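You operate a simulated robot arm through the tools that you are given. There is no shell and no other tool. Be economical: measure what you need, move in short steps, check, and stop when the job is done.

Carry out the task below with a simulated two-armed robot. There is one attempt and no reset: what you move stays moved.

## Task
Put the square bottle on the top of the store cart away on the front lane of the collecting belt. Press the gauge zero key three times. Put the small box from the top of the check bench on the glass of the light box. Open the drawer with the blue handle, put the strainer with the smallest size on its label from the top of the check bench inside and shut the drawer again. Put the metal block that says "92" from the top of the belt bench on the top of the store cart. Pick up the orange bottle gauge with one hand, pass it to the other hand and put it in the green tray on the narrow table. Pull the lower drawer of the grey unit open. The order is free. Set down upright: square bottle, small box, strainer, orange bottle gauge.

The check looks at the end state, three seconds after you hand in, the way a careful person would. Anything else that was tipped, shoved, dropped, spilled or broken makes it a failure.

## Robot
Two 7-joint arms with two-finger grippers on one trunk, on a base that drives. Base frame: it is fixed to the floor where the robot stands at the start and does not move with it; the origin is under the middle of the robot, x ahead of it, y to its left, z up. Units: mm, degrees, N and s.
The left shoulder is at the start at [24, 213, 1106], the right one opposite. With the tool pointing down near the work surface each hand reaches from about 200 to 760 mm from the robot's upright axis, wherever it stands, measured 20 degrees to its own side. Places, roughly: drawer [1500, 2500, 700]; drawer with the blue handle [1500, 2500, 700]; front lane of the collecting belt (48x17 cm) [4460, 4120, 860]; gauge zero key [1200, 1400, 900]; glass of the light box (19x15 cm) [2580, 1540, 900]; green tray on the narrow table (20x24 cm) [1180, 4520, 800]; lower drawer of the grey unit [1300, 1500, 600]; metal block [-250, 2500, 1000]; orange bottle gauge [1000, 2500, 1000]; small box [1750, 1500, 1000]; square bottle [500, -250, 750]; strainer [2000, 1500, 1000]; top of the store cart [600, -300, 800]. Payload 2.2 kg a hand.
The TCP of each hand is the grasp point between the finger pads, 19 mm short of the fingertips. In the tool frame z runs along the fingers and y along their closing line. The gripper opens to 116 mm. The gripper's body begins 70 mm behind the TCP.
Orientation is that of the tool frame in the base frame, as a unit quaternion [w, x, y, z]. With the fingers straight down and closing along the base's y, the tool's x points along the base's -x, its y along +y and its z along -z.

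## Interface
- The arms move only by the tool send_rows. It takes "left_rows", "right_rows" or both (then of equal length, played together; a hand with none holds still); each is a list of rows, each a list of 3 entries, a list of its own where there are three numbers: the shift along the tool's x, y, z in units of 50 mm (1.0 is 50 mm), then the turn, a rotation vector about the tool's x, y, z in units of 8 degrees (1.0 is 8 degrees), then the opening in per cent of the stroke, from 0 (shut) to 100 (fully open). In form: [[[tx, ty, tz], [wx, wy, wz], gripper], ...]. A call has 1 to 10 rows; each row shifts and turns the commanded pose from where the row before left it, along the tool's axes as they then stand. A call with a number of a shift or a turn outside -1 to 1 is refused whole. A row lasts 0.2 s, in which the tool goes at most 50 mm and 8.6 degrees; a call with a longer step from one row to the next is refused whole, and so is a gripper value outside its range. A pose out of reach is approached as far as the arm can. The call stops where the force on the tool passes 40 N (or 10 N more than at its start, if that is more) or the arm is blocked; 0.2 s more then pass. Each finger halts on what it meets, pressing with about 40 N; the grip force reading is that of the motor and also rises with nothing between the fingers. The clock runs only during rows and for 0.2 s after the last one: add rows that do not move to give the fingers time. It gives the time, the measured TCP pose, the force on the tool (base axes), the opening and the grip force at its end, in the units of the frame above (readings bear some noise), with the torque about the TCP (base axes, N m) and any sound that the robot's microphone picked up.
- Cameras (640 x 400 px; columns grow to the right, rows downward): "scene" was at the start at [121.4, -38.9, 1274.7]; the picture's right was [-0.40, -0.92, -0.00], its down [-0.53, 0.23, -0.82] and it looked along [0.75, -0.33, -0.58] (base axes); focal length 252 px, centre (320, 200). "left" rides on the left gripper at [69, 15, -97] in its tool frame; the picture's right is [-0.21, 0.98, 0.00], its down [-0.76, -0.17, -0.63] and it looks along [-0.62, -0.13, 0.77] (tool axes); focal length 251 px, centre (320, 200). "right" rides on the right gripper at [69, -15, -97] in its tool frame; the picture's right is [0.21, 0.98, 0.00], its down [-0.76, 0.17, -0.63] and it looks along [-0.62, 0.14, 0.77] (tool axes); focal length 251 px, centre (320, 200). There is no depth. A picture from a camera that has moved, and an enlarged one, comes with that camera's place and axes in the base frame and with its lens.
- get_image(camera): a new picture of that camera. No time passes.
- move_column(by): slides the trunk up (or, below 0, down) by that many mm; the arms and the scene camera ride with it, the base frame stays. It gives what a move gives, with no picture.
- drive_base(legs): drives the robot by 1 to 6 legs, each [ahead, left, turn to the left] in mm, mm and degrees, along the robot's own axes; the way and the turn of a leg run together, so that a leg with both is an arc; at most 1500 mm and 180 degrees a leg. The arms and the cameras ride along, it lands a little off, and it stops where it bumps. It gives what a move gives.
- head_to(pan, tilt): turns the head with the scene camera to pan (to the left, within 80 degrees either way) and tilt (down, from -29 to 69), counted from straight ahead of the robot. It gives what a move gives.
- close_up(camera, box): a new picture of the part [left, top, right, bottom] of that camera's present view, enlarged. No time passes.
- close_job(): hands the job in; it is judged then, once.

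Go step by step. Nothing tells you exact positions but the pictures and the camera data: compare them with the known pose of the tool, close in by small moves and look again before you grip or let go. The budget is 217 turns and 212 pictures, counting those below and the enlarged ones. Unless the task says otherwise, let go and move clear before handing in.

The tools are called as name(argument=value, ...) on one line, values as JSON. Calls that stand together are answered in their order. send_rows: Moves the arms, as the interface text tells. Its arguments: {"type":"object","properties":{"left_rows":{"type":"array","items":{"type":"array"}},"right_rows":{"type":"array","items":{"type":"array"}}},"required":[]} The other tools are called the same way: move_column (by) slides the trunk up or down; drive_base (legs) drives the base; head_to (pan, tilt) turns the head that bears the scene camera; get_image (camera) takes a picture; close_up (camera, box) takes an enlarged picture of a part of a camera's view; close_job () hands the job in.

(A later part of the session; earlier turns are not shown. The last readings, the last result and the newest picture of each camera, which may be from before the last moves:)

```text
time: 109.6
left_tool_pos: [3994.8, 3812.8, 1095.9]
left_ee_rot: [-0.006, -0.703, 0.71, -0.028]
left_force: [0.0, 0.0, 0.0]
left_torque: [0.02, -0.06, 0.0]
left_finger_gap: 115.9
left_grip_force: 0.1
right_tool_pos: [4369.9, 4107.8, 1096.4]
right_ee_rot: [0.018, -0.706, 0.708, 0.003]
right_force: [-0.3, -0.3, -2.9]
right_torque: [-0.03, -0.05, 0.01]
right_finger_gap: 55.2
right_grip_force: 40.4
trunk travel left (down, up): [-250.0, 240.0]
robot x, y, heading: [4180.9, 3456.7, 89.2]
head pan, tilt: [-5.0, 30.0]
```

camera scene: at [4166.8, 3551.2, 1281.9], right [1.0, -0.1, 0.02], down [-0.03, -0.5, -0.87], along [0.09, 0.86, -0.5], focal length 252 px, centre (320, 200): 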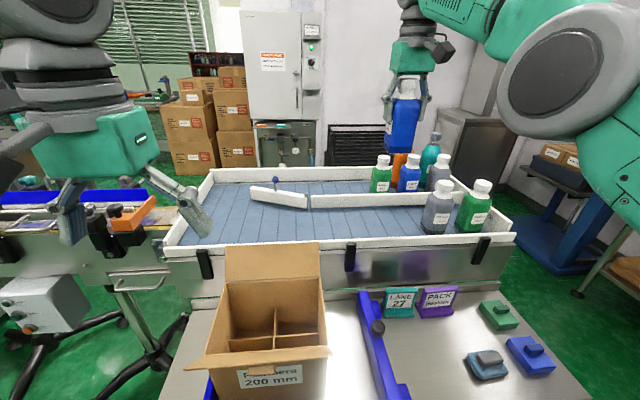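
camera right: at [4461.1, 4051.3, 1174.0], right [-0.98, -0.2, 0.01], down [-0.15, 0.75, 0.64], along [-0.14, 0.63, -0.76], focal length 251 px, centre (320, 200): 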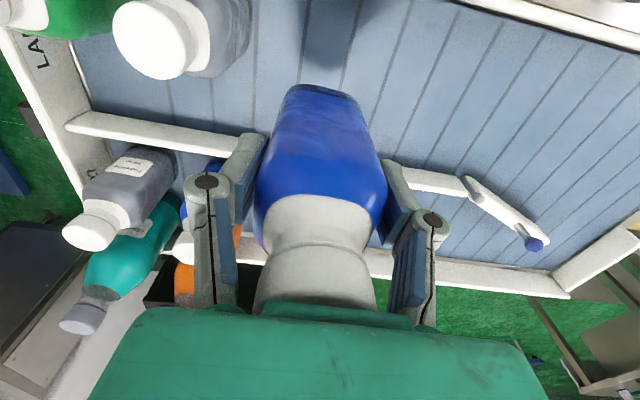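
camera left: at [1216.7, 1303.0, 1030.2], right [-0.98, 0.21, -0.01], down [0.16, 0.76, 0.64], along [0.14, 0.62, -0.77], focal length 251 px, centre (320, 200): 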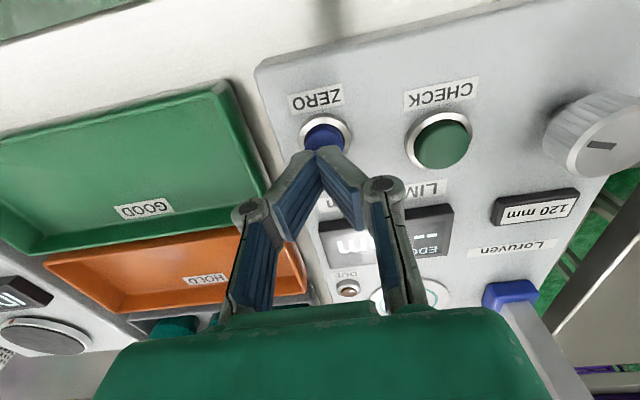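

Decaying slowly around x≈4386. I'll lower the trunk 60 mm, which both lowers the bottle and should stiffen things.

move_column(by=-60)

head_to(pan=-5, tilt=32)

head_to(pan=-5, tilt=30)

head_to(pan=-5, tilt=32)

head_to(pan=-5, tilt=30)

head_to(pan=-5, tilt=32)

head_to(pan=-5, tilt=30)

```text
time: 110.6
left_tool_pos: [3992.9, 3810.9, 1036.5]
left_ee_rot: [-0.006, -0.703, 0.71, -0.028]
left_force: [-1.1, 0.0, -1.1]
left_torque: [-0.01, -0.09, 0.04]
left_finger_gap: 116.0
left_grip_force: 0.1
right_tool_pos: [4369.2, 4108.2, 1037.5]
right_ee_rot: [0.019, -0.705, 0.709, 0.003]
right_force: [-0.6, 0.7, -3.0]
right_torque: [-0.02, -0.05, -0.01]
right_finger_gap: 55.2
right_grip_force: 39.5
trunk travel left (down, up): [-190.0, 300.0]
robot x, y, heading: [4180.1, 3462.3, 89.4]
head pan, tilt: [-5.0, 30.0]
```

```text
time: 111.2
left_tool_pos: [4003.0, 3811.4, 1036.2]
left_ee_rot: [-0.009, -0.703, 0.711, -0.025]
left_force: [-0.2, 0.4, 0.4]
left_torque: [-0.01, 0.0, 0.02]
left_finger_gap: 116.0
left_grip_force: 0.1
right_tool_pos: [4379.0, 4107.5, 1036.3]
right_ee_rot: [0.016, -0.705, 0.709, 0.006]
right_force: [-0.3, -0.2, -3.9]
right_torque: [-0.05, 0.01, -0.01]
right_finger_gap: 55.1
right_grip_force: 39.7
trunk travel left (down, up): [-190.0, 300.0]
robot x, y, heading: [4184.4, 3459.0, 89.8]
head pan, tilt: [-5.0, 32.0]
```

```text
time: 111.8
left_tool_pos: [4015.4, 3811.7, 1039.0]
left_ee_rot: [-0.012, -0.703, 0.71, -0.02]
left_force: [0.3, 0.6, -0.3]
left_torque: [-0.02, 0.05, 0.04]
left_finger_gap: 116.1
left_grip_force: 0.2
right_tool_pos: [4392.6, 4107.3, 1032.9]
right_ee_rot: [0.013, -0.704, 0.71, 0.008]
right_force: [0.2, 0.7, -2.9]
right_torque: [0.0, 0.04, 0.02]
right_finger_gap: 55.0
right_grip_force: 40.0
trunk travel left (down, up): [-190.0, 300.0]
robot x, y, heading: [4186.5, 3458.7, 89.3]
head pan, tilt: [-5.0, 30.0]
```

```text
time: 112.5
left_tool_pos: [4005.5, 3811.2, 1037.8]
left_ee_rot: [-0.008, -0.703, 0.711, -0.024]
left_force: [-0.5, 0.0, -0.6]
left_torque: [0.01, 0.0, -0.01]
left_finger_gap: 116.0
left_grip_force: 0.1
right_tool_pos: [4383.4, 4108.7, 1036.5]
right_ee_rot: [0.015, -0.705, 0.709, 0.007]
right_force: [-0.2, -0.4, -3.3]
right_torque: [-0.01, 0.06, 0.0]
right_finger_gap: 55.1
right_grip_force: 40.4
trunk travel left (down, up): [-190.0, 300.0]
robot x, y, heading: [4180.7, 3458.8, 89.2]
head pan, tilt: [-5.0, 32.0]
```

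```text
time: 113.1
left_tool_pos: [3998.9, 3811.4, 1037.0]
left_ee_rot: [-0.008, -0.703, 0.711, -0.026]
left_force: [-0.5, 0.1, -0.1]
left_torque: [0.0, -0.05, -0.01]
left_finger_gap: 116.0
left_grip_force: 0.0
right_tool_pos: [4376.5, 4107.9, 1035.7]
right_ee_rot: [0.017, -0.705, 0.709, 0.004]
right_force: [0.5, 0.5, -2.9]
right_torque: [-0.05, 0.0, 0.01]
right_finger_gap: 55.3
right_grip_force: 40.0
trunk travel left (down, up): [-190.0, 300.0]
robot x, y, heading: [4184.1, 3460.5, 89.6]
head pan, tilt: [-5.0, 30.0]
```

```text
time: 113.7
left_tool_pos: [4007.7, 3812.8, 1037.9]
left_ee_rot: [-0.01, -0.703, 0.711, -0.023]
left_force: [-0.1, -0.3, -0.1]
left_torque: [-0.01, 0.0, 0.04]
left_finger_gap: 116.3
left_grip_force: 0.0
right_tool_pos: [4383.8, 4107.5, 1035.6]
right_ee_rot: [0.014, -0.705, 0.709, 0.006]
right_force: [-0.2, -0.1, -3.1]
right_torque: [-0.03, 0.03, 0.0]
right_finger_gap: 55.3
right_grip_force: 39.9
trunk travel left (down, up): [-190.0, 300.0]
robot x, y, heading: [4181.6, 3461.2, 89.6]
head pan, tilt: [-5.0, 32.0]
```

```text
time: 114.3
left_tool_pos: [4008.2, 3811.8, 1038.4]
left_ee_rot: [-0.01, -0.703, 0.711, -0.023]
left_force: [0.6, -0.7, 0.0]
left_torque: [0.0, 0.03, 0.02]
left_finger_gap: 115.7
left_grip_force: 0.2
right_tool_pos: [4384.7, 4107.9, 1034.6]
right_ee_rot: [0.015, -0.704, 0.71, 0.006]
right_force: [-0.2, -0.5, -3.1]
right_torque: [-0.04, 0.0, -0.02]
right_finger_gap: 55.4
right_grip_force: 40.2
trunk travel left (down, up): [-190.0, 300.0]
robot x, y, heading: [4184.2, 3457.1, 89.5]
head pan, tilt: [-5.0, 30.0]
```

Settled. I'll remove the ~1.8° hand tilt and descend toward the lane.

send_rows(right_rows=[[[0, 0, 0.2], [-0.046, 0.106, 0], 20], [[0, 0, 0.3], [-0.046, 0.107, 0], 20], [[0, 0, 0.3], [0, 0, 0], 20], [[0, 0, 0.3], [0, 0, 0], 20]])

close_up(camera="scene", box=[240, 80, 520, 280])

```text
time: 115.3
left_tool_pos: [4005.3, 3811.2, 1038.1]
left_ee_rot: [-0.009, -0.703, 0.711, -0.024]
left_force: [0.4, -0.1, -0.1]
left_torque: [-0.01, -0.02, -0.02]
left_finger_gap: 115.8
left_grip_force: 0.1
right_tool_pos: [4383.4, 4109.1, 980.5]
right_ee_rot: [0.0, -0.704, 0.71, 0.0]
right_force: [-0.1, 0.0, -3.1]
right_torque: [-0.04, -0.02, -0.01]
right_finger_gap: 55.2
right_grip_force: 40.0
trunk travel left (down, up): [-190.0, 300.0]
robot x, y, heading: [4185.1, 3462.1, 89.6]
head pan, tilt: [-5.0, 30.0]
```

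```text
2.00 times, centred on (380, 180) of scene
camera zoom: at [4192.5, 3592.3, 1222.2], right [1.0, -0.1, 0.0], down [-0.05, -0.5, -0.86], along [0.08, 0.86, -0.5], focal length 504 px, centre (200, 240)
```

zoom: 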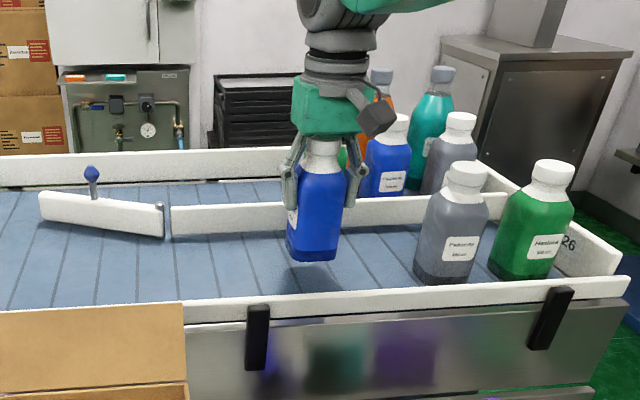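

send_rows(right_rows=[[[0, 0, 0.14], [0, 0, 0], 20], [[0, 0, 0.1], [0, 0, 0], 20], [[0, 0, 0], [0, 0, 0], 20]])

close_up(camera="scene", box=[300, 100, 460, 230])

```text
time: 116.1
left_tool_pos: [4005.2, 3811.5, 1037.4]
left_ee_rot: [-0.009, -0.703, 0.711, -0.024]
left_force: [-0.8, -0.2, 0.1]
left_torque: [-0.01, 0.01, 0.0]
left_finger_gap: 116.1
left_grip_force: 0.0
right_tool_pos: [4382.8, 4108.4, 968.1]
right_ee_rot: [-0.001, -0.704, 0.71, 0.0]
right_force: [0.7, -0.3, -3.0]
right_torque: [-0.02, -0.04, 0.05]
right_finger_gap: 55.2
right_grip_force: 39.9
trunk travel left (down, up): [-190.0, 300.0]
robot x, y, heading: [4182.9, 3461.2, 89.4]
head pan, tilt: [-5.0, 30.0]
```

```text
3.08 times, centred on (380, 165) of scene
camera zoom: at [4192.2, 3591.8, 1222.3], right [1.0, -0.1, 0.0], down [-0.05, -0.5, -0.86], along [0.08, 0.86, -0.5], focal length 776 px, centre (135, 308)
```

zoom: 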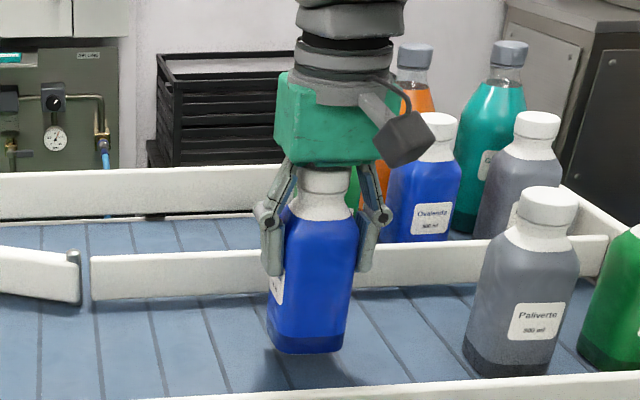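

Bottom still ~30 mm above the belt. Continue down gently.

send_rows(right_rows=[[[0, 0, 0.15], [0, 0, 0], 20], [[0, 0, 0.15], [0, 0, 0], 20], [[0, 0, 0.08], [0, 0, 0], 20], [[0, 0, 0], [0, 0, 0], 20]])

close_up(camera="scene", box=[300, 100, 460, 230])

```text
time: 117.1
left_tool_pos: [4005.5, 3810.9, 1037.3]
left_ee_rot: [-0.009, -0.704, 0.71, -0.024]
left_force: [-0.2, -0.3, 0.6]
left_torque: [0.04, -0.02, 0.0]
left_finger_gap: 115.9
left_grip_force: 0.1
right_tool_pos: [4382.4, 4108.4, 949.6]
right_ee_rot: [0.0, -0.705, 0.709, -0.001]
right_force: [-1.3, 0.7, -2.7]
right_torque: [-0.02, -0.03, 0.04]
right_finger_gap: 55.2
right_grip_force: 40.2
trunk travel left (down, up): [-190.0, 300.0]
robot x, y, heading: [4188.5, 3457.0, 89.4]
head pan, tilt: [-5.0, 30.0]
```

```text
3.08 times, centred on (380, 165) of scene
camera zoom: at [4192.0, 3591.9, 1222.3], right [1.0, -0.1, 0.0], down [-0.05, -0.5, -0.86], along [0.08, 0.86, -0.5], focal length 776 px, centre (135, 308)
```

zoom: 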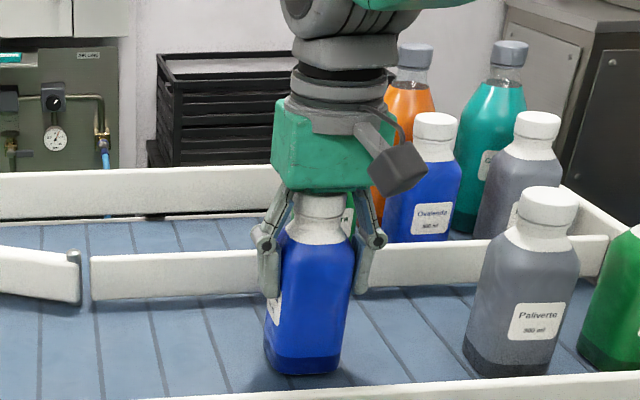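

send_rows(right_rows=[[[0, 0, 0.08], [0, 0, 0], 20], [[0, 0, 0.08], [0, 0, 0], 20], [[0, 0, 0], [0, 0, 0], 20]])

close_up(camera="scene", box=[300, 100, 460, 230])

```text
time: 117.9
left_tool_pos: [4004.1, 3809.0, 1040.3]
left_ee_rot: [-0.007, -0.703, 0.711, -0.021]
left_force: [-0.3, -0.2, -0.2]
left_torque: [0.0, 0.01, -0.02]
left_finger_gap: 115.7
left_grip_force: 0.0
right_tool_pos: [4382.0, 4107.6, 945.8]
right_ee_rot: [0.004, -0.705, 0.71, 0.002]
right_force: [0.4, 1.0, 21.8]
right_torque: [-0.35, 0.11, 0.02]
right_finger_gap: 55.2
right_grip_force: 39.9
trunk travel left (down, up): [-190.0, 300.0]
robot x, y, heading: [4182.7, 3457.3, 89.4]
head pan, tilt: [-5.0, 30.0]
```

```text
3.08 times, centred on (380, 165) of scene
camera zoom: at [4191.4, 3588.1, 1223.1], right [1.0, -0.1, 0.0], down [-0.05, -0.5, -0.87], along [0.08, 0.86, -0.5], focal length 776 px, centre (135, 308)
```

zoom: 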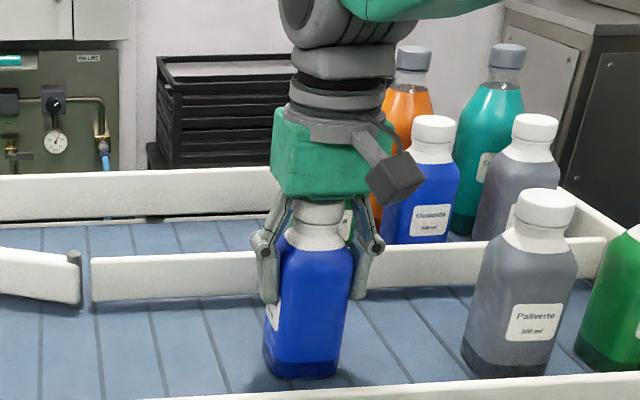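

Contact with the belt. Ease off 3 mm, open slowly and rise.

send_rows(right_rows=[[[0, 0, -0.06], [0, 0, 0], 30], [[0, 0, 0], [0, 0, 0], 50], [[0, 0, 0], [0, 0, 0], 65], [[0, 0, 0], [0, 0, 0], 80], [[0, 0, -0.4], [0, 0, 0], 85], [[0, 0, -0.7], [0, 0, 0], 85], [[0, 0, -0.8], [0, 0, 0], 85], [[0, 0, -0.8], [0, 0, 0], 85]])

get_image(camera="scene")

```text
time: 119.7
left_tool_pos: [4005.5, 3811.7, 1038.1]
left_ee_rot: [-0.009, -0.703, 0.711, -0.023]
left_force: [0.8, 0.5, 0.1]
left_torque: [0.0, -0.01, -0.01]
left_finger_gap: 116.0
left_grip_force: 0.0
right_tool_pos: [4381.8, 4108.4, 1079.4]
right_ee_rot: [0.001, -0.705, 0.71, 0.0]
right_force: [0.3, 0.1, 0.1]
right_torque: [0.03, -0.01, 0.02]
right_finger_gap: 98.5
right_grip_force: 0.0
trunk travel left (down, up): [-190.0, 300.0]
robot x, y, heading: [4186.2, 3458.4, 89.5]
head pan, tilt: [-5.0, 30.0]
```

```text
151 pictures are left
camera scene: at [4191.7, 3590.8, 1222.5], right [1.0, -0.1, 0.0], down [-0.05, -0.5, -0.86], along [0.08, 0.86, -0.5], focal length 252 px, centre (320, 200)
```

scene: 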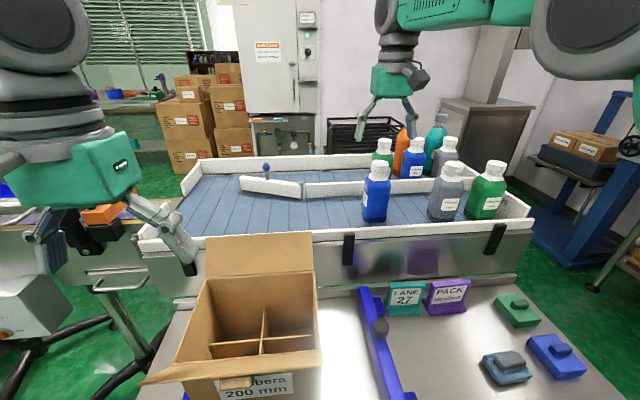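

The bottle stands upright on the front lane. Retract the right hand, back out to the aisle and turn toward -x.

send_rows(right_rows=[[[0, 0, -0.8], [0, 0, 0], 85], [[0.8, 0, -0.2], [0, 0, 0], 85], [[0.9, 0, 0], [0, 0, 0], 85], [[0.9, 0, 0], [0, 0, 0], 85], [[0.9, 0, 0], [0, 0, 0], 85], [[0.9, 0, 0], [0, 0, 0], 85], [[0.9, 0, 0], [0, 0, 0], 85], [[0.9, 0, 0], [0, 0, 0], 85]])

drive_base(legs=[[-260, 0, 0], [0, 680, 0], [0, 0, 90]])

head_to(pan=0, tilt=15)

get_image(camera="scene")

head_to(pan=45, tilt=15)

get_image(camera="scene")

```text
time: 121.5
left_tool_pos: [4009.9, 3810.2, 1040.3]
left_ee_rot: [-0.009, -0.703, 0.711, -0.019]
left_force: [-0.5, 0.1, 0.0]
left_torque: [0.01, 0.0, 0.02]
left_finger_gap: 115.9
left_grip_force: 0.1
right_tool_pos: [4386.5, 3795.9, 1127.7]
right_ee_rot: [0.0, -0.705, 0.709, 0.001]
right_force: [-0.7, -0.3, 0.6]
right_torque: [0.02, -0.02, -0.01]
right_finger_gap: 98.6
right_grip_force: 0.1
trunk travel left (down, up): [-190.0, 300.0]
robot x, y, heading: [4181.4, 3461.9, 89.3]
head pan, tilt: [-5.0, 30.0]
```

```text
time: 130.6
left_tool_pos: [3148.2, 3017.0, 1039.7]
left_ee_rot: [-0.012, 1.0, -0.002, 0.02]
left_force: [-0.2, -0.5, -0.7]
left_torque: [0.04, -0.01, 0.02]
left_finger_gap: 115.9
left_grip_force: 0.0
right_tool_pos: [3158.5, 3393.1, 1128.7]
right_ee_rot: [-0.002, 1.0, 0.001, 0.001]
right_force: [-0.4, 0.8, 0.0]
right_torque: [-0.01, 0.0, 0.02]
right_finger_gap: 98.8
right_grip_force: 0.0
trunk travel left (down, up): [-190.0, 300.0]
robot x, y, heading: [3497.6, 3202.1, 180.0]
head pan, tilt: [-5.0, 30.0]
```

```text
time: 131.3
left_tool_pos: [3149.2, 3017.5, 1039.7]
left_ee_rot: [-0.013, 1.0, -0.002, 0.022]
left_force: [0.1, -0.9, 0.1]
left_torque: [0.06, -0.03, -0.04]
left_finger_gap: 116.2
left_grip_force: 0.0
right_tool_pos: [3160.9, 3391.9, 1129.5]
right_ee_rot: [-0.003, 1.0, 0.0, -0.002]
right_force: [0.2, -0.9, -0.3]
right_torque: [0.02, 0.0, 0.0]
right_finger_gap: 98.5
right_grip_force: 0.1
trunk travel left (down, up): [-190.0, 300.0]
robot x, y, heading: [3498.0, 3200.3, 179.8]
head pan, tilt: [0.0, 15.0]
```

```text
150 pictures are left
camera scene: at [3362.0, 3192.4, 1246.7], right [0.0, 1.0, 0.01], down [0.26, 0.01, -0.97], along [-0.97, 0.0, -0.26], focal length 252 px, centre (320, 200)
```

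scene: 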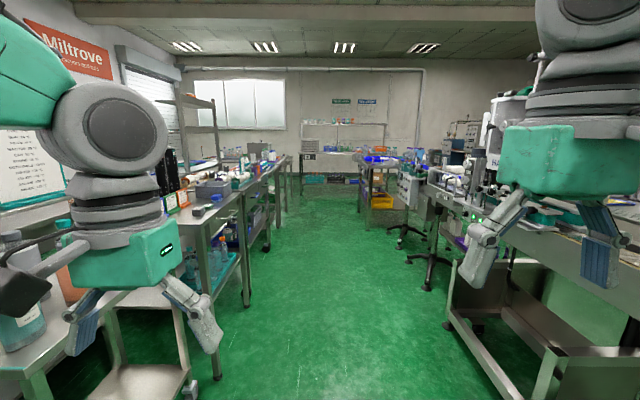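

```text
time: 132.5
left_tool_pos: [3149.8, 3028.7, 1040.3]
left_ee_rot: [-0.008, 1.0, -0.002, 0.021]
left_force: [0.0, 0.1, -0.4]
left_torque: [-0.05, 0.03, -0.04]
left_finger_gap: 116.1
left_grip_force: 0.0
right_tool_pos: [3159.7, 3406.3, 1127.0]
right_ee_rot: [0.004, 1.0, 0.0, -0.001]
right_force: [-0.1, 1.0, -0.9]
right_torque: [0.02, 0.01, -0.03]
right_finger_gap: 98.7
right_grip_force: 0.1
trunk travel left (down, up): [-190.0, 300.0]
robot x, y, heading: [3500.1, 3205.5, 180.0]
head pan, tilt: [45.0, 15.0]
```

```text
149 pictures are left
camera scene: at [3389.2, 3142.6, 1247.1], right [-0.7, 0.71, 0.0], down [0.19, 0.18, -0.97], along [-0.68, -0.68, -0.26], focal length 252 px, centre (320, 200)
```

scene: 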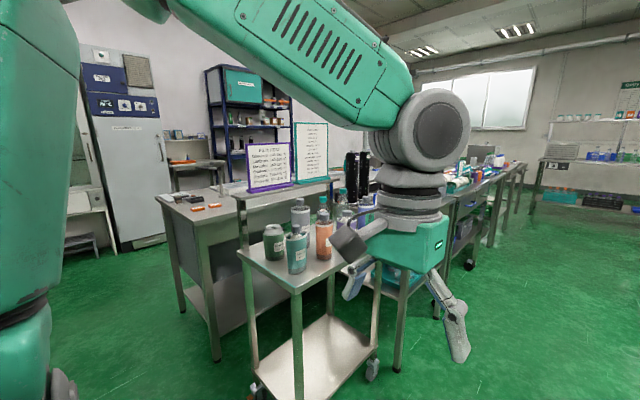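

The aisle between the second bench row (front y≈2650) and the machine line is wide. I'll turn to face -y and strafe along the second bench.

drive_base(legs=[[0, -130, 0], [0, 0, 90], [0, -1500, 0]])

head_to(pan=0, tilt=22)

get_image(camera="scene")

head_to(pan=-45, tilt=18)

get_image(camera="scene")

```text
time: 144.6
left_tool_pos: [2227.5, 2984.2, 1032.3]
left_ee_rot: [-0.038, 0.705, 0.708, -0.002]
left_force: [1.0, 1.3, -0.2]
left_torque: [-0.01, 0.13, 0.02]
left_finger_gap: 116.0
left_grip_force: 0.0
right_tool_pos: [1856.4, 2992.5, 1134.1]
right_ee_rot: [-0.011, 0.703, 0.711, -0.014]
right_force: [0.9, 0.2, -0.3]
right_torque: [-0.03, 0.13, 0.04]
right_finger_gap: 98.5
right_grip_force: 0.1
trunk travel left (down, up): [-190.0, 300.0]
robot x, y, heading: [2012.6, 3332.5, -89.6]
head pan, tilt: [45.0, 15.0]
```

```text
time: 145.7
left_tool_pos: [2200.8, 2986.0, 1036.7]
left_ee_rot: [-0.027, 0.705, 0.709, 0.006]
left_force: [0.0, -0.2, -1.2]
left_torque: [-0.02, -0.07, 0.02]
left_finger_gap: 116.1
left_grip_force: 0.0
right_tool_pos: [1825.7, 2992.7, 1130.0]
right_ee_rot: [-0.002, 0.703, 0.711, -0.005]
right_force: [0.0, 0.2, 0.4]
right_torque: [-0.04, 0.0, -0.01]
right_finger_gap: 98.5
right_grip_force: 0.1
trunk travel left (down, up): [-190.0, 300.0]
robot x, y, heading: [2008.4, 3333.5, -89.7]
head pan, tilt: [0.0, 22.0]
```

```text
148 pictures are left
camera scene: at [2024.9, 3195.9, 1235.2], right [-1.0, -0.01, 0.01], down [-0.01, 0.38, -0.93], along [0.0, -0.93, -0.38], focal length 252 px, centre (320, 200)
```

scene: 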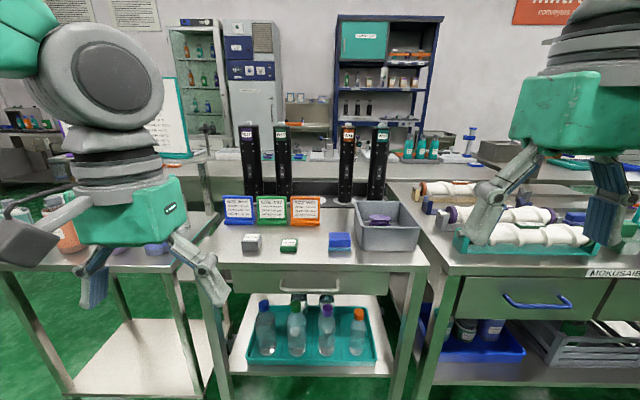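

```text
time: 146.8
left_tool_pos: [2172.8, 2984.6, 1037.9]
left_ee_rot: [-0.022, 0.705, 0.709, 0.018]
left_force: [-1.2, -0.7, 0.0]
left_torque: [0.03, -0.11, -0.02]
left_finger_gap: 115.7
left_grip_force: 0.1
right_tool_pos: [1796.4, 2992.7, 1125.6]
right_ee_rot: [0.007, 0.705, 0.71, 0.005]
right_force: [-0.7, -0.4, -0.4]
right_torque: [0.05, -0.11, 0.0]
right_finger_gap: 98.9
right_grip_force: 0.0
trunk travel left (down, up): [-190.0, 300.0]
robot x, y, heading: [2009.9, 3331.6, -89.7]
head pan, tilt: [-45.0, 18.0]
```

```text
147 pictures are left
camera scene: at [1898.2, 3222.1, 1238.8], right [-0.71, 0.7, -0.02], down [0.25, 0.22, -0.94], along [-0.66, -0.67, -0.33], focal length 252 px, centre (320, 200)
```

scene: 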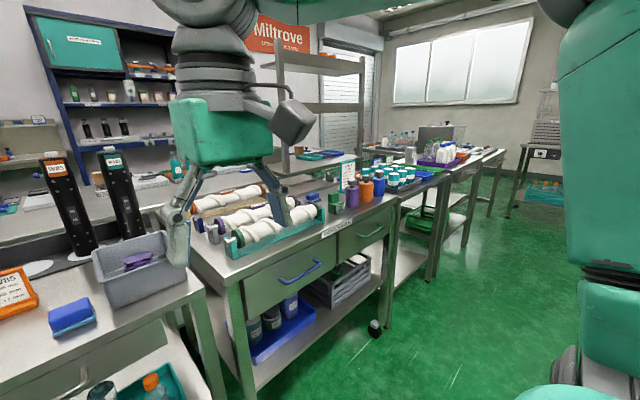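

The blue-handle drawer is on this bench at x≈1600. I'll strafe on to see the bottle gauge and the metal blocks.

drive_base(legs=[[0, -800, 0]])

head_to(pan=0, tilt=25)

get_image(camera="scene")

head_to(pan=-45, tilt=18)

get_image(camera="scene")

```text
time: 151.1
left_tool_pos: [1384.0, 2980.6, 1038.3]
left_ee_rot: [-0.023, 0.705, 0.708, 0.018]
left_force: [-1.4, 0.3, -0.5]
left_torque: [0.02, -0.08, -0.01]
left_finger_gap: 116.0
left_grip_force: 0.0
right_tool_pos: [1007.8, 2989.8, 1125.1]
right_ee_rot: [0.006, 0.705, 0.709, 0.004]
right_force: [-1.6, -0.3, -0.2]
right_torque: [0.02, -0.09, 0.0]
right_finger_gap: 98.4
right_grip_force: 0.1
trunk travel left (down, up): [-190.0, 300.0]
robot x, y, heading: [1215.3, 3328.0, -89.8]
head pan, tilt: [-45.0, 18.0]
```

```text
time: 152.2
left_tool_pos: [1464.8, 2982.9, 1023.0]
left_ee_rot: [-0.05, 0.705, 0.707, -0.005]
left_force: [0.4, 0.8, 1.1]
left_torque: [-0.04, 0.08, 0.04]
left_finger_gap: 116.2
left_grip_force: 0.1
right_tool_pos: [1094.4, 2991.4, 1138.8]
right_ee_rot: [-0.018, 0.704, 0.71, -0.022]
right_force: [0.5, -0.2, -0.2]
right_torque: [0.0, 0.05, 0.0]
right_finger_gap: 98.6
right_grip_force: 0.0
trunk travel left (down, up): [-190.0, 300.0]
robot x, y, heading: [1225.3, 3328.1, -89.8]
head pan, tilt: [0.0, 25.0]
```

```text
146 pictures are left
camera scene: at [1264.1, 3193.4, 1229.9], right [-1.0, 0.0, 0.03], down [-0.03, 0.42, -0.9], along [-0.01, -0.91, -0.42], focal length 252 px, centre (320, 200)
```

scene: 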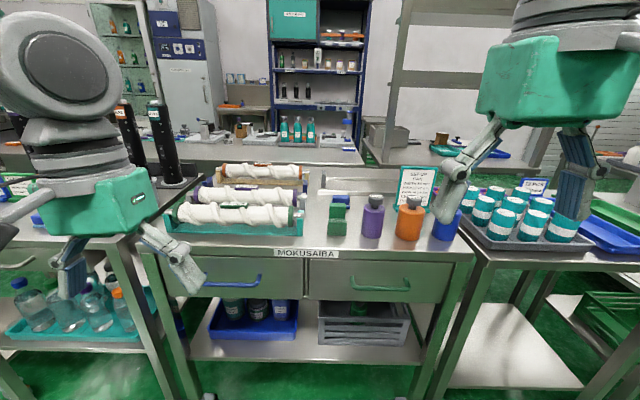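

```text
time: 153.3
left_tool_pos: [1395.4, 2983.3, 1036.5]
left_ee_rot: [-0.028, 0.707, 0.706, 0.011]
left_force: [-1.2, 0.2, 0.5]
left_torque: [0.03, -0.09, 0.03]
left_finger_gap: 116.3
left_grip_force: 0.1
right_tool_pos: [1022.9, 2992.9, 1129.8]
right_ee_rot: [0.001, 0.705, 0.709, -0.002]
right_force: [-1.2, 0.1, 0.0]
right_torque: [0.02, -0.13, -0.02]
right_finger_gap: 98.7
right_grip_force: 0.1
trunk travel left (down, up): [-190.0, 300.0]
robot x, y, heading: [1214.4, 3325.7, -89.8]
head pan, tilt: [-45.0, 18.0]
```

```text
145 pictures are left
camera scene: at [1143.7, 3219.9, 1242.0], right [-0.71, 0.71, 0.0], down [0.22, 0.22, -0.95], along [-0.67, -0.67, -0.31], focal length 252 px, centre (320, 200)
```

scene: 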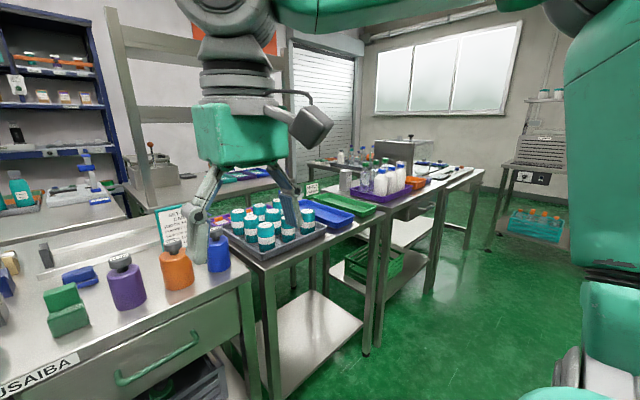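

close_up(camera="scene", box=[20, 190, 260, 320])

close_up(camera="scene", box=[300, 100, 560, 260])

get_image(camera="right")

```text
2.67 times, centred on (140, 255) of scene
camera zoom: at [1143.7, 3219.9, 1242.0], right [-0.71, 0.71, 0.0], down [0.22, 0.22, -0.95], along [-0.67, -0.67, -0.31], focal length 672 px, centre (800, 53)
```

zoom: 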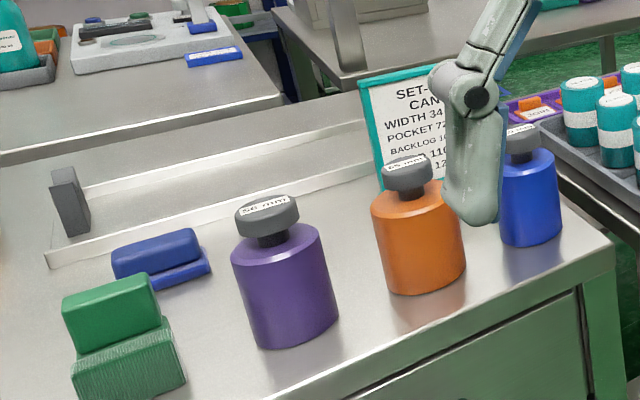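

```text
2.46 times, centred on (430, 180) of scene
camera zoom: at [1143.7, 3219.9, 1242.0], right [-0.71, 0.71, 0.0], down [0.22, 0.22, -0.95], along [-0.67, -0.67, -0.31], focal length 620 px, centre (49, 249)
```

zoom: 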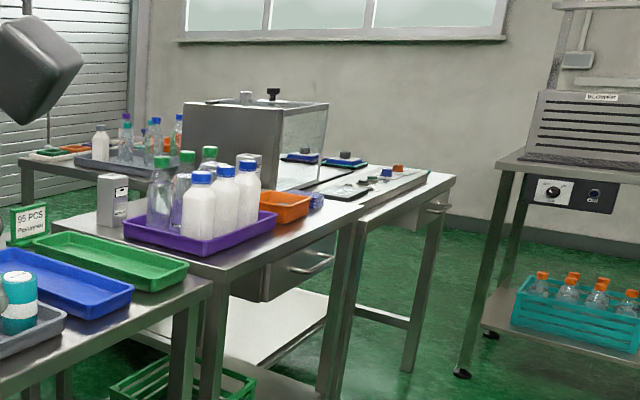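

```text
142 pictures are left
camera right: at [1007.3, 3061.9, 1225.6], right [0.98, 0.22, 0.0], down [0.17, -0.75, 0.64], along [0.14, -0.62, -0.77], focal length 251 px, centre (320, 200)
```

right: 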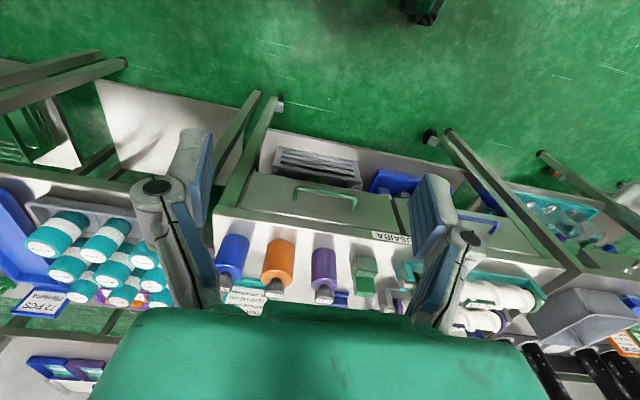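

The orange bottle gauge (a plug with a grey knob) stands near the bench edge around (1025,2675). Plan: right hand picks it from the front with a 48° tilt, left hand takes its knob from above. First let sway settle and get a settled view.

head_to(pan=-20, tilt=35)

head_to(pan=-20, tilt=60)

head_to(pan=-20, tilt=35)

head_to(pan=-20, tilt=60)

head_to(pan=-20, tilt=35)

head_to(pan=-20, tilt=60)

head_to(pan=-20, tilt=35)

get_image(camera="scene")

```text
time: 154.2
left_tool_pos: [1383.5, 2984.6, 1036.9]
left_ee_rot: [-0.023, 0.708, 0.706, 0.015]
left_force: [-2.0, -0.1, 0.1]
left_torque: [0.01, -0.12, -0.04]
left_finger_gap: 115.9
left_grip_force: 0.0
right_tool_pos: [1008.5, 2993.0, 1127.8]
right_ee_rot: [0.005, 0.706, 0.708, 0.001]
right_force: [-1.5, 0.2, 0.0]
right_torque: [0.03, -0.11, 0.01]
right_finger_gap: 98.6
right_grip_force: 0.1
trunk travel left (down, up): [-190.0, 300.0]
robot x, y, heading: [1208.3, 3326.2, -90.1]
head pan, tilt: [-20.0, 35.0]
```

```text
time: 155.1
left_tool_pos: [1376.3, 2983.8, 1038.8]
left_ee_rot: [-0.021, 0.708, 0.706, 0.018]
left_force: [-1.4, -0.4, 0.5]
left_torque: [0.03, -0.15, -0.02]
left_finger_gap: 115.8
left_grip_force: 0.1
right_tool_pos: [999.6, 2993.4, 1128.0]
right_ee_rot: [0.006, 0.706, 0.708, 0.005]
right_force: [-0.9, 0.5, 0.0]
right_torque: [0.02, -0.19, -0.03]
right_finger_gap: 98.9
right_grip_force: 0.2
trunk travel left (down, up): [-190.0, 300.0]
robot x, y, heading: [1207.8, 3328.2, -89.7]
head pan, tilt: [-20.0, 60.0]
```

```text
time: 156.0
left_tool_pos: [1374.7, 2982.4, 1038.2]
left_ee_rot: [-0.021, 0.706, 0.707, 0.019]
left_force: [-0.1, 0.4, -0.3]
left_torque: [-0.02, -0.09, -0.01]
left_finger_gap: 116.1
left_grip_force: 0.0
right_tool_pos: [997.1, 2992.2, 1126.8]
right_ee_rot: [0.008, 0.707, 0.708, 0.004]
right_force: [-1.8, 0.1, 1.0]
right_torque: [0.04, -0.12, -0.01]
right_finger_gap: 98.4
right_grip_force: 0.0
trunk travel left (down, up): [-190.0, 300.0]
robot x, y, heading: [1205.6, 3331.2, -89.8]
head pan, tilt: [-20.0, 35.0]
```

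```text
time: 156.9
left_tool_pos: [1376.5, 2982.4, 1035.9]
left_ee_rot: [-0.024, 0.707, 0.707, 0.02]
left_force: [-2.7, -0.8, -0.4]
left_torque: [0.1, -0.27, -0.06]
left_finger_gap: 115.7
left_grip_force: 0.1
right_tool_pos: [999.9, 2991.1, 1126.1]
right_ee_rot: [0.007, 0.706, 0.709, 0.005]
right_force: [-2.5, 0.1, 0.4]
right_torque: [0.02, -0.25, -0.01]
right_finger_gap: 98.8
right_grip_force: 0.0
trunk travel left (down, up): [-190.0, 300.0]
robot x, y, heading: [1206.9, 3331.4, -90.0]
head pan, tilt: [-20.0, 60.0]
```

```text
time: 157.8
left_tool_pos: [1386.9, 2982.2, 1032.1]
left_ee_rot: [-0.028, 0.705, 0.708, 0.018]
left_force: [0.3, 0.6, 0.0]
left_torque: [-0.01, -0.03, -0.02]
left_finger_gap: 115.9
left_grip_force: 0.0
right_tool_pos: [1011.2, 2991.6, 1127.3]
right_ee_rot: [0.004, 0.705, 0.71, 0.002]
right_force: [0.2, 0.0, -1.4]
right_torque: [0.06, -0.04, 0.02]
right_finger_gap: 98.4
right_grip_force: 0.0
trunk travel left (down, up): [-190.0, 300.0]
robot x, y, heading: [1210.0, 3328.9, -89.8]
head pan, tilt: [-20.0, 35.0]
```

```text
time: 158.7
left_tool_pos: [1399.5, 2983.3, 1029.4]
left_ee_rot: [-0.032, 0.706, 0.707, 0.016]
left_force: [-0.8, 0.0, -0.7]
left_torque: [0.05, -0.03, -0.02]
left_finger_gap: 116.1
left_grip_force: 0.0
right_tool_pos: [1024.0, 2992.2, 1128.7]
right_ee_rot: [0.0, 0.706, 0.709, -0.001]
right_force: [-0.2, -0.7, 0.8]
right_torque: [0.05, -0.08, -0.01]
right_finger_gap: 98.6
right_grip_force: 0.1
trunk travel left (down, up): [-190.0, 300.0]
robot x, y, heading: [1211.8, 3327.6, -89.8]
head pan, tilt: [-20.0, 60.0]
```

```text
time: 159.5
left_tool_pos: [1414.4, 2983.7, 1028.1]
left_ee_rot: [-0.038, 0.706, 0.708, 0.01]
left_force: [0.3, -0.2, -1.2]
left_torque: [0.0, -0.01, 0.02]
left_finger_gap: 115.8
left_grip_force: 0.0
right_tool_pos: [1041.9, 2992.4, 1132.1]
right_ee_rot: [-0.004, 0.705, 0.71, -0.005]
right_force: [-1.0, -1.1, 0.7]
right_torque: [-0.01, 0.02, 0.03]
right_finger_gap: 98.5
right_grip_force: 0.1
trunk travel left (down, up): [-190.0, 300.0]
robot x, y, heading: [1216.5, 3327.1, -89.9]
head pan, tilt: [-20.0, 35.0]
```

```text
141 pictures are left
camera scene: at [1157.7, 3202.5, 1213.2], right [-0.94, 0.34, -0.02], down [0.22, 0.54, -0.81], along [-0.27, -0.77, -0.58], focal length 252 px, centre (320, 200)
```

scene: 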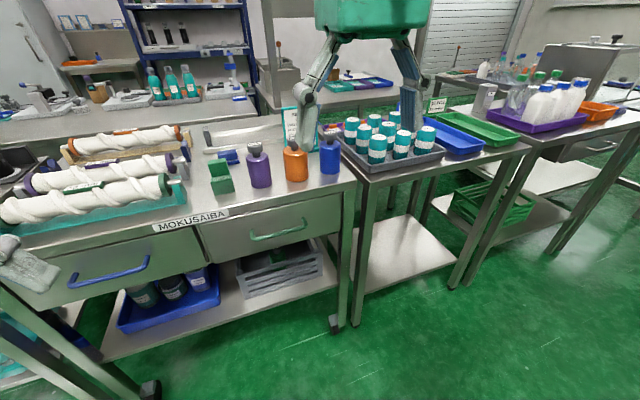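

Sway is still dying down; wait some more.

head_to(pan=-20, tilt=-29)

head_to(pan=-20, tilt=69)

head_to(pan=-20, tilt=-29)

head_to(pan=-20, tilt=69)

head_to(pan=-20, tilt=-29)

head_to(pan=-20, tilt=69)

head_to(pan=-20, tilt=40)

get_image(camera="scene")

head_to(pan=-20, tilt=41)

get_image(camera="right")

```text
time: 160.9
left_tool_pos: [1400.3, 2985.1, 1036.3]
left_ee_rot: [-0.028, 0.707, 0.707, 0.009]
left_force: [-1.0, -0.5, 0.4]
left_torque: [-0.02, -0.06, -0.05]
left_finger_gap: 116.1
left_grip_force: 0.1
right_tool_pos: [1026.4, 2994.5, 1130.1]
right_ee_rot: [0.0, 0.706, 0.709, -0.003]
right_force: [-1.3, 0.0, 0.8]
right_torque: [0.02, -0.08, -0.01]
right_finger_gap: 98.5
right_grip_force: 0.1
trunk travel left (down, up): [-190.0, 300.0]
robot x, y, heading: [1210.4, 3327.1, -89.9]
head pan, tilt: [-20.0, -28.6]
```

```text
time: 162.6
left_tool_pos: [1387.9, 2984.3, 1037.4]
left_ee_rot: [-0.025, 0.707, 0.706, 0.014]
left_force: [-0.5, 0.3, 0.2]
left_torque: [0.02, -0.09, 0.01]
left_finger_gap: 116.0
left_grip_force: 0.0
right_tool_pos: [1013.2, 2993.1, 1129.1]
right_ee_rot: [0.004, 0.706, 0.708, 0.0]
right_force: [-1.4, 0.2, 1.0]
right_torque: [-0.04, -0.1, 0.03]
right_finger_gap: 98.8
right_grip_force: 0.2
trunk travel left (down, up): [-190.0, 300.0]
robot x, y, heading: [1213.2, 3329.8, -90.3]
head pan, tilt: [-20.0, 68.8]
```

```text
time: 164.3
left_tool_pos: [1379.0, 2982.7, 1036.6]
left_ee_rot: [-0.021, 0.708, 0.706, 0.017]
left_force: [-0.6, 0.0, -0.9]
left_torque: [-0.01, -0.1, -0.03]
left_finger_gap: 116.0
left_grip_force: 0.1
right_tool_pos: [1002.2, 2993.4, 1126.8]
right_ee_rot: [0.006, 0.706, 0.708, 0.004]
right_force: [-1.5, 0.5, 0.6]
right_torque: [0.0, -0.13, -0.02]
right_finger_gap: 98.5
right_grip_force: 0.0
trunk travel left (down, up): [-190.0, 300.0]
robot x, y, heading: [1210.4, 3328.8, -89.8]
head pan, tilt: [-20.0, -28.6]
```

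```text
time: 166.1
left_tool_pos: [1374.4, 2982.8, 1037.9]
left_ee_rot: [-0.022, 0.707, 0.706, 0.019]
left_force: [-1.8, -0.2, 0.3]
left_torque: [0.02, -0.18, -0.02]
left_finger_gap: 116.1
left_grip_force: 0.1
right_tool_pos: [997.3, 2992.5, 1126.4]
right_ee_rot: [0.008, 0.707, 0.707, 0.006]
right_force: [-1.8, -0.9, -0.7]
right_torque: [0.06, -0.19, -0.01]
right_finger_gap: 98.7
right_grip_force: 0.1
trunk travel left (down, up): [-190.0, 300.0]
robot x, y, heading: [1207.8, 3328.2, -89.9]
head pan, tilt: [-20.0, 68.8]
```

```text
time: 167.8
left_tool_pos: [1374.0, 2982.4, 1037.6]
left_ee_rot: [-0.023, 0.706, 0.707, 0.02]
left_force: [-2.2, 0.0, -1.1]
left_torque: [0.02, -0.18, 0.0]
left_finger_gap: 116.0
left_grip_force: 0.1
right_tool_pos: [996.7, 2991.6, 1125.6]
right_ee_rot: [0.007, 0.707, 0.708, 0.005]
right_force: [-2.7, -0.6, 0.4]
right_torque: [0.04, -0.18, 0.03]
right_finger_gap: 98.6
right_grip_force: 0.0
trunk travel left (down, up): [-190.0, 300.0]
robot x, y, heading: [1206.7, 3327.6, -90.1]
head pan, tilt: [-20.0, -28.6]
```

```text
time: 169.5
left_tool_pos: [1379.7, 2982.9, 1035.0]
left_ee_rot: [-0.026, 0.706, 0.707, 0.02]
left_force: [-2.7, -1.7, 0.9]
left_torque: [0.1, -0.28, 0.0]
left_finger_gap: 115.8
left_grip_force: 0.1
right_tool_pos: [1001.8, 2992.5, 1126.5]
right_ee_rot: [0.006, 0.706, 0.708, 0.004]
right_force: [-3.0, 0.1, 2.1]
right_torque: [0.02, -0.18, 0.01]
right_finger_gap: 98.2
right_grip_force: 0.0
trunk travel left (down, up): [-190.0, 300.0]
robot x, y, heading: [1207.9, 3331.2, -90.1]
head pan, tilt: [-20.0, 68.8]
```

```text
time: 170.5
left_tool_pos: [1400.8, 2982.1, 1030.5]
left_ee_rot: [-0.034, 0.705, 0.708, 0.015]
left_force: [-0.9, -0.3, -0.2]
left_torque: [0.03, -0.02, -0.03]
left_finger_gap: 115.9
left_grip_force: 0.0
right_tool_pos: [1025.9, 2991.9, 1129.2]
right_ee_rot: [0.0, 0.705, 0.709, -0.002]
right_force: [-0.6, 0.0, -0.5]
right_torque: [0.02, -0.08, -0.03]
right_finger_gap: 98.6
right_grip_force: 0.0
trunk travel left (down, up): [-190.0, 300.0]
robot x, y, heading: [1213.9, 3329.9, -90.0]
head pan, tilt: [-20.0, 40.0]
```

```text
140 pictures are left
camera scene: at [1146.1, 3205.1, 1205.0], right [-0.94, 0.34, -0.03], down [0.24, 0.61, -0.76], along [-0.24, -0.72, -0.65], focal length 252 px, centre (320, 200)
```

scene: 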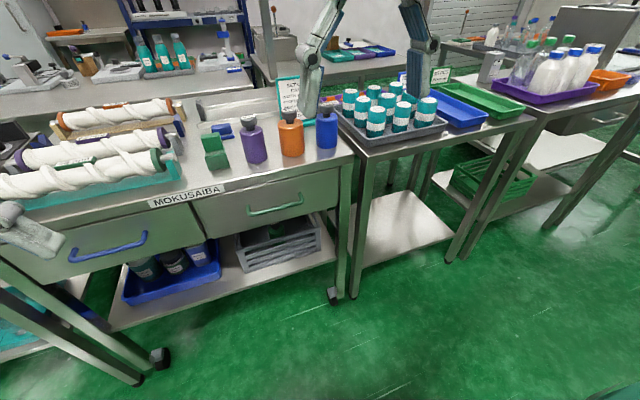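

```text
time: 171.1
left_tool_pos: [1382.7, 2984.7, 1038.6]
left_ee_rot: [-0.023, 0.707, 0.706, 0.016]
left_force: [-0.8, -0.6, 1.0]
left_torque: [-0.01, -0.14, 0.0]
left_finger_gap: 116.1
left_grip_force: 0.0
right_tool_pos: [1005.6, 2993.1, 1127.9]
right_ee_rot: [0.006, 0.705, 0.709, 0.002]
right_force: [-0.3, -0.7, 0.2]
right_torque: [0.01, -0.14, -0.05]
right_finger_gap: 98.5
right_grip_force: 0.0
trunk travel left (down, up): [-190.0, 300.0]
robot x, y, heading: [1204.8, 3326.4, -90.0]
head pan, tilt: [-20.0, 41.0]
```

```text
139 pictures are left
camera right: at [990.0, 3062.4, 1223.7], right [0.98, 0.22, 0.01], down [0.16, -0.75, 0.64], along [0.15, -0.62, -0.77], focal length 251 px, centre (320, 200)
```

right: 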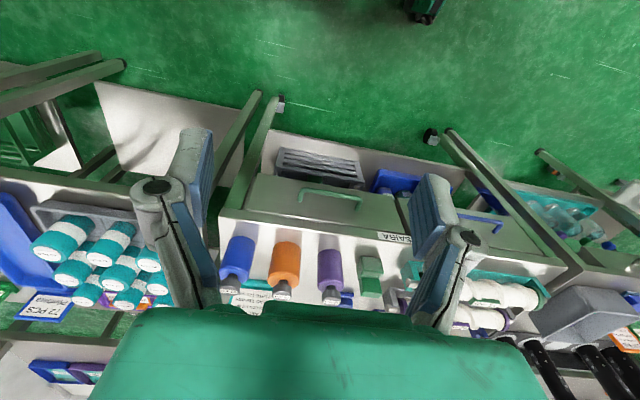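

Large head swings feed the sway; use tiny ones instead.

head_to(pan=-20, tilt=40)

head_to(pan=-20, tilt=41)

head_to(pan=-20, tilt=40)

head_to(pan=-20, tilt=41)

head_to(pan=-20, tilt=40)

head_to(pan=-20, tilt=41)

head_to(pan=-20, tilt=40)

head_to(pan=-20, tilt=41)

head_to(pan=-20, tilt=40)

head_to(pan=-20, tilt=41)

```text
time: 171.7
left_tool_pos: [1452.7, 2983.4, 1025.9]
left_ee_rot: [-0.044, 0.706, 0.707, -0.004]
left_force: [0.3, -0.9, -0.1]
left_torque: [0.02, 0.02, 0.0]
left_finger_gap: 115.9
left_grip_force: 0.1
right_tool_pos: [1081.8, 2991.9, 1134.2]
right_ee_rot: [-0.016, 0.705, 0.709, -0.018]
right_force: [0.5, -0.5, -0.5]
right_torque: [0.0, 0.02, 0.04]
right_finger_gap: 98.5
right_grip_force: 0.0
trunk travel left (down, up): [-190.0, 300.0]
robot x, y, heading: [1221.1, 3327.5, -89.9]
head pan, tilt: [-20.0, 40.0]
```

```text
time: 172.3
left_tool_pos: [1448.7, 2984.7, 1023.7]
left_ee_rot: [-0.048, 0.705, 0.708, 0.002]
left_force: [0.5, -0.5, 0.2]
left_torque: [0.02, 0.13, 0.04]
left_finger_gap: 116.0
left_grip_force: 0.1
right_tool_pos: [1078.2, 2992.4, 1135.6]
right_ee_rot: [-0.013, 0.704, 0.71, -0.016]
right_force: [0.7, 0.2, -0.2]
right_torque: [-0.03, 0.1, 0.01]
right_finger_gap: 98.6
right_grip_force: 0.1
trunk travel left (down, up): [-190.0, 300.0]
robot x, y, heading: [1224.1, 3326.7, -89.8]
head pan, tilt: [-20.0, 41.0]
```

```text
time: 172.9
left_tool_pos: [1378.2, 2982.3, 1034.7]
left_ee_rot: [-0.025, 0.707, 0.707, 0.019]
left_force: [-2.8, -2.0, 0.7]
left_torque: [0.11, -0.23, -0.01]
left_finger_gap: 115.9
left_grip_force: 0.1
right_tool_pos: [1001.8, 2991.8, 1126.3]
right_ee_rot: [0.006, 0.705, 0.709, 0.004]
right_force: [-2.5, -0.4, 1.1]
right_torque: [0.02, -0.24, -0.02]
right_finger_gap: 98.9
right_grip_force: 0.0
trunk travel left (down, up): [-190.0, 300.0]
robot x, y, heading: [1205.0, 3327.6, -89.7]
head pan, tilt: [-20.0, 40.0]
```

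```text
time: 173.5
left_tool_pos: [1407.0, 2985.0, 1035.2]
left_ee_rot: [-0.03, 0.708, 0.706, 0.008]
left_force: [-0.1, -0.1, 1.0]
left_torque: [-0.02, -0.08, -0.01]
left_finger_gap: 115.9
left_grip_force: 0.1
right_tool_pos: [1031.8, 2992.8, 1129.3]
right_ee_rot: [-0.002, 0.704, 0.71, -0.005]
right_force: [-0.3, 0.0, -0.1]
right_torque: [-0.03, -0.06, 0.03]
right_finger_gap: 98.5
right_grip_force: 0.1
trunk travel left (down, up): [-190.0, 300.0]
robot x, y, heading: [1211.1, 3325.6, -90.1]
head pan, tilt: [-20.0, 41.0]
```

```text
time: 174.1
left_tool_pos: [1466.1, 2982.9, 1022.8]
left_ee_rot: [-0.051, 0.705, 0.708, -0.006]
left_force: [1.4, 0.1, -0.5]
left_torque: [-0.03, 0.15, 0.02]
left_finger_gap: 115.8
left_grip_force: 0.1
right_tool_pos: [1097.4, 2992.5, 1136.9]
right_ee_rot: [-0.019, 0.703, 0.71, -0.023]
right_force: [1.6, -0.3, -0.1]
right_torque: [0.0, 0.18, 0.0]
right_finger_gap: 98.7
right_grip_force: 0.0
trunk travel left (down, up): [-190.0, 300.0]
robot x, y, heading: [1231.5, 3325.0, -89.8]
head pan, tilt: [-20.0, 40.0]
```

```text
time: 174.7
left_tool_pos: [1420.3, 2983.0, 1025.8]
left_ee_rot: [-0.039, 0.705, 0.708, 0.011]
left_force: [0.6, -0.1, -0.7]
left_torque: [0.01, -0.02, 0.02]
left_finger_gap: 116.0
left_grip_force: 0.1
right_tool_pos: [1046.2, 2991.5, 1133.1]
right_ee_rot: [-0.004, 0.705, 0.709, -0.008]
right_force: [-0.1, 0.8, -0.8]
right_torque: [-0.02, -0.03, -0.01]
right_finger_gap: 98.8
right_grip_force: 0.0
trunk travel left (down, up): [-190.0, 300.0]
robot x, y, heading: [1220.8, 3329.8, -90.0]
head pan, tilt: [-20.0, 41.0]
```

```text
time: 175.3
left_tool_pos: [1374.6, 2984.1, 1037.4]
left_ee_rot: [-0.022, 0.707, 0.707, 0.019]
left_force: [-1.2, -0.5, 0.2]
left_torque: [0.03, -0.16, -0.03]
left_finger_gap: 116.2
left_grip_force: 0.1
right_tool_pos: [997.4, 2991.4, 1126.3]
right_ee_rot: [0.007, 0.707, 0.707, 0.005]
right_force: [-2.0, -0.2, 0.3]
right_torque: [0.0, -0.17, -0.02]
right_finger_gap: 98.8
right_grip_force: 0.0
trunk travel left (down, up): [-190.0, 300.0]
robot x, y, heading: [1208.5, 3330.4, -89.9]
head pan, tilt: [-20.0, 40.0]
```

```text
time: 175.9
left_tool_pos: [1435.6, 2983.0, 1030.2]
left_ee_rot: [-0.039, 0.707, 0.706, 0.001]
left_force: [-0.9, -0.3, -0.2]
left_torque: [-0.06, 0.02, 0.02]
left_finger_gap: 115.9
left_grip_force: 0.1
right_tool_pos: [1064.2, 2993.1, 1134.1]
right_ee_rot: [-0.01, 0.704, 0.71, -0.014]
right_force: [0.6, -0.9, -0.7]
right_torque: [0.01, 0.04, -0.03]
right_finger_gap: 98.5
right_grip_force: 0.0
trunk travel left (down, up): [-190.0, 300.0]
robot x, y, heading: [1223.8, 3329.7, -90.1]
head pan, tilt: [-20.0, 41.0]
```

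```text
time: 176.6
left_tool_pos: [1460.5, 2983.5, 1021.9]
left_ee_rot: [-0.05, 0.705, 0.708, -0.003]
left_force: [1.6, -0.1, 0.1]
left_torque: [0.01, 0.14, -0.03]
left_finger_gap: 116.1
left_grip_force: 0.2
right_tool_pos: [1092.5, 2992.2, 1137.8]
right_ee_rot: [-0.018, 0.704, 0.71, -0.021]
right_force: [2.2, 0.6, 0.4]
right_torque: [0.0, 0.19, 0.02]
right_finger_gap: 98.4
right_grip_force: 0.2
trunk travel left (down, up): [-190.0, 300.0]
robot x, y, heading: [1225.2, 3326.5, -90.1]
head pan, tilt: [-20.0, 40.0]
```

```text
time: 177.2
left_tool_pos: [1392.4, 2983.1, 1032.5]
left_ee_rot: [-0.03, 0.705, 0.708, 0.018]
left_force: [-1.4, -0.5, -1.1]
left_torque: [0.05, 0.0, 0.0]
left_finger_gap: 116.0
left_grip_force: 0.1
right_tool_pos: [1015.5, 2991.3, 1127.5]
right_ee_rot: [0.003, 0.705, 0.709, 0.001]
right_force: [-0.2, -0.4, -1.3]
right_torque: [0.04, -0.08, 0.01]
right_finger_gap: 98.6
right_grip_force: 0.0
trunk travel left (down, up): [-190.0, 300.0]
robot x, y, heading: [1212.5, 3330.7, -90.0]
head pan, tilt: [-20.0, 41.0]
```

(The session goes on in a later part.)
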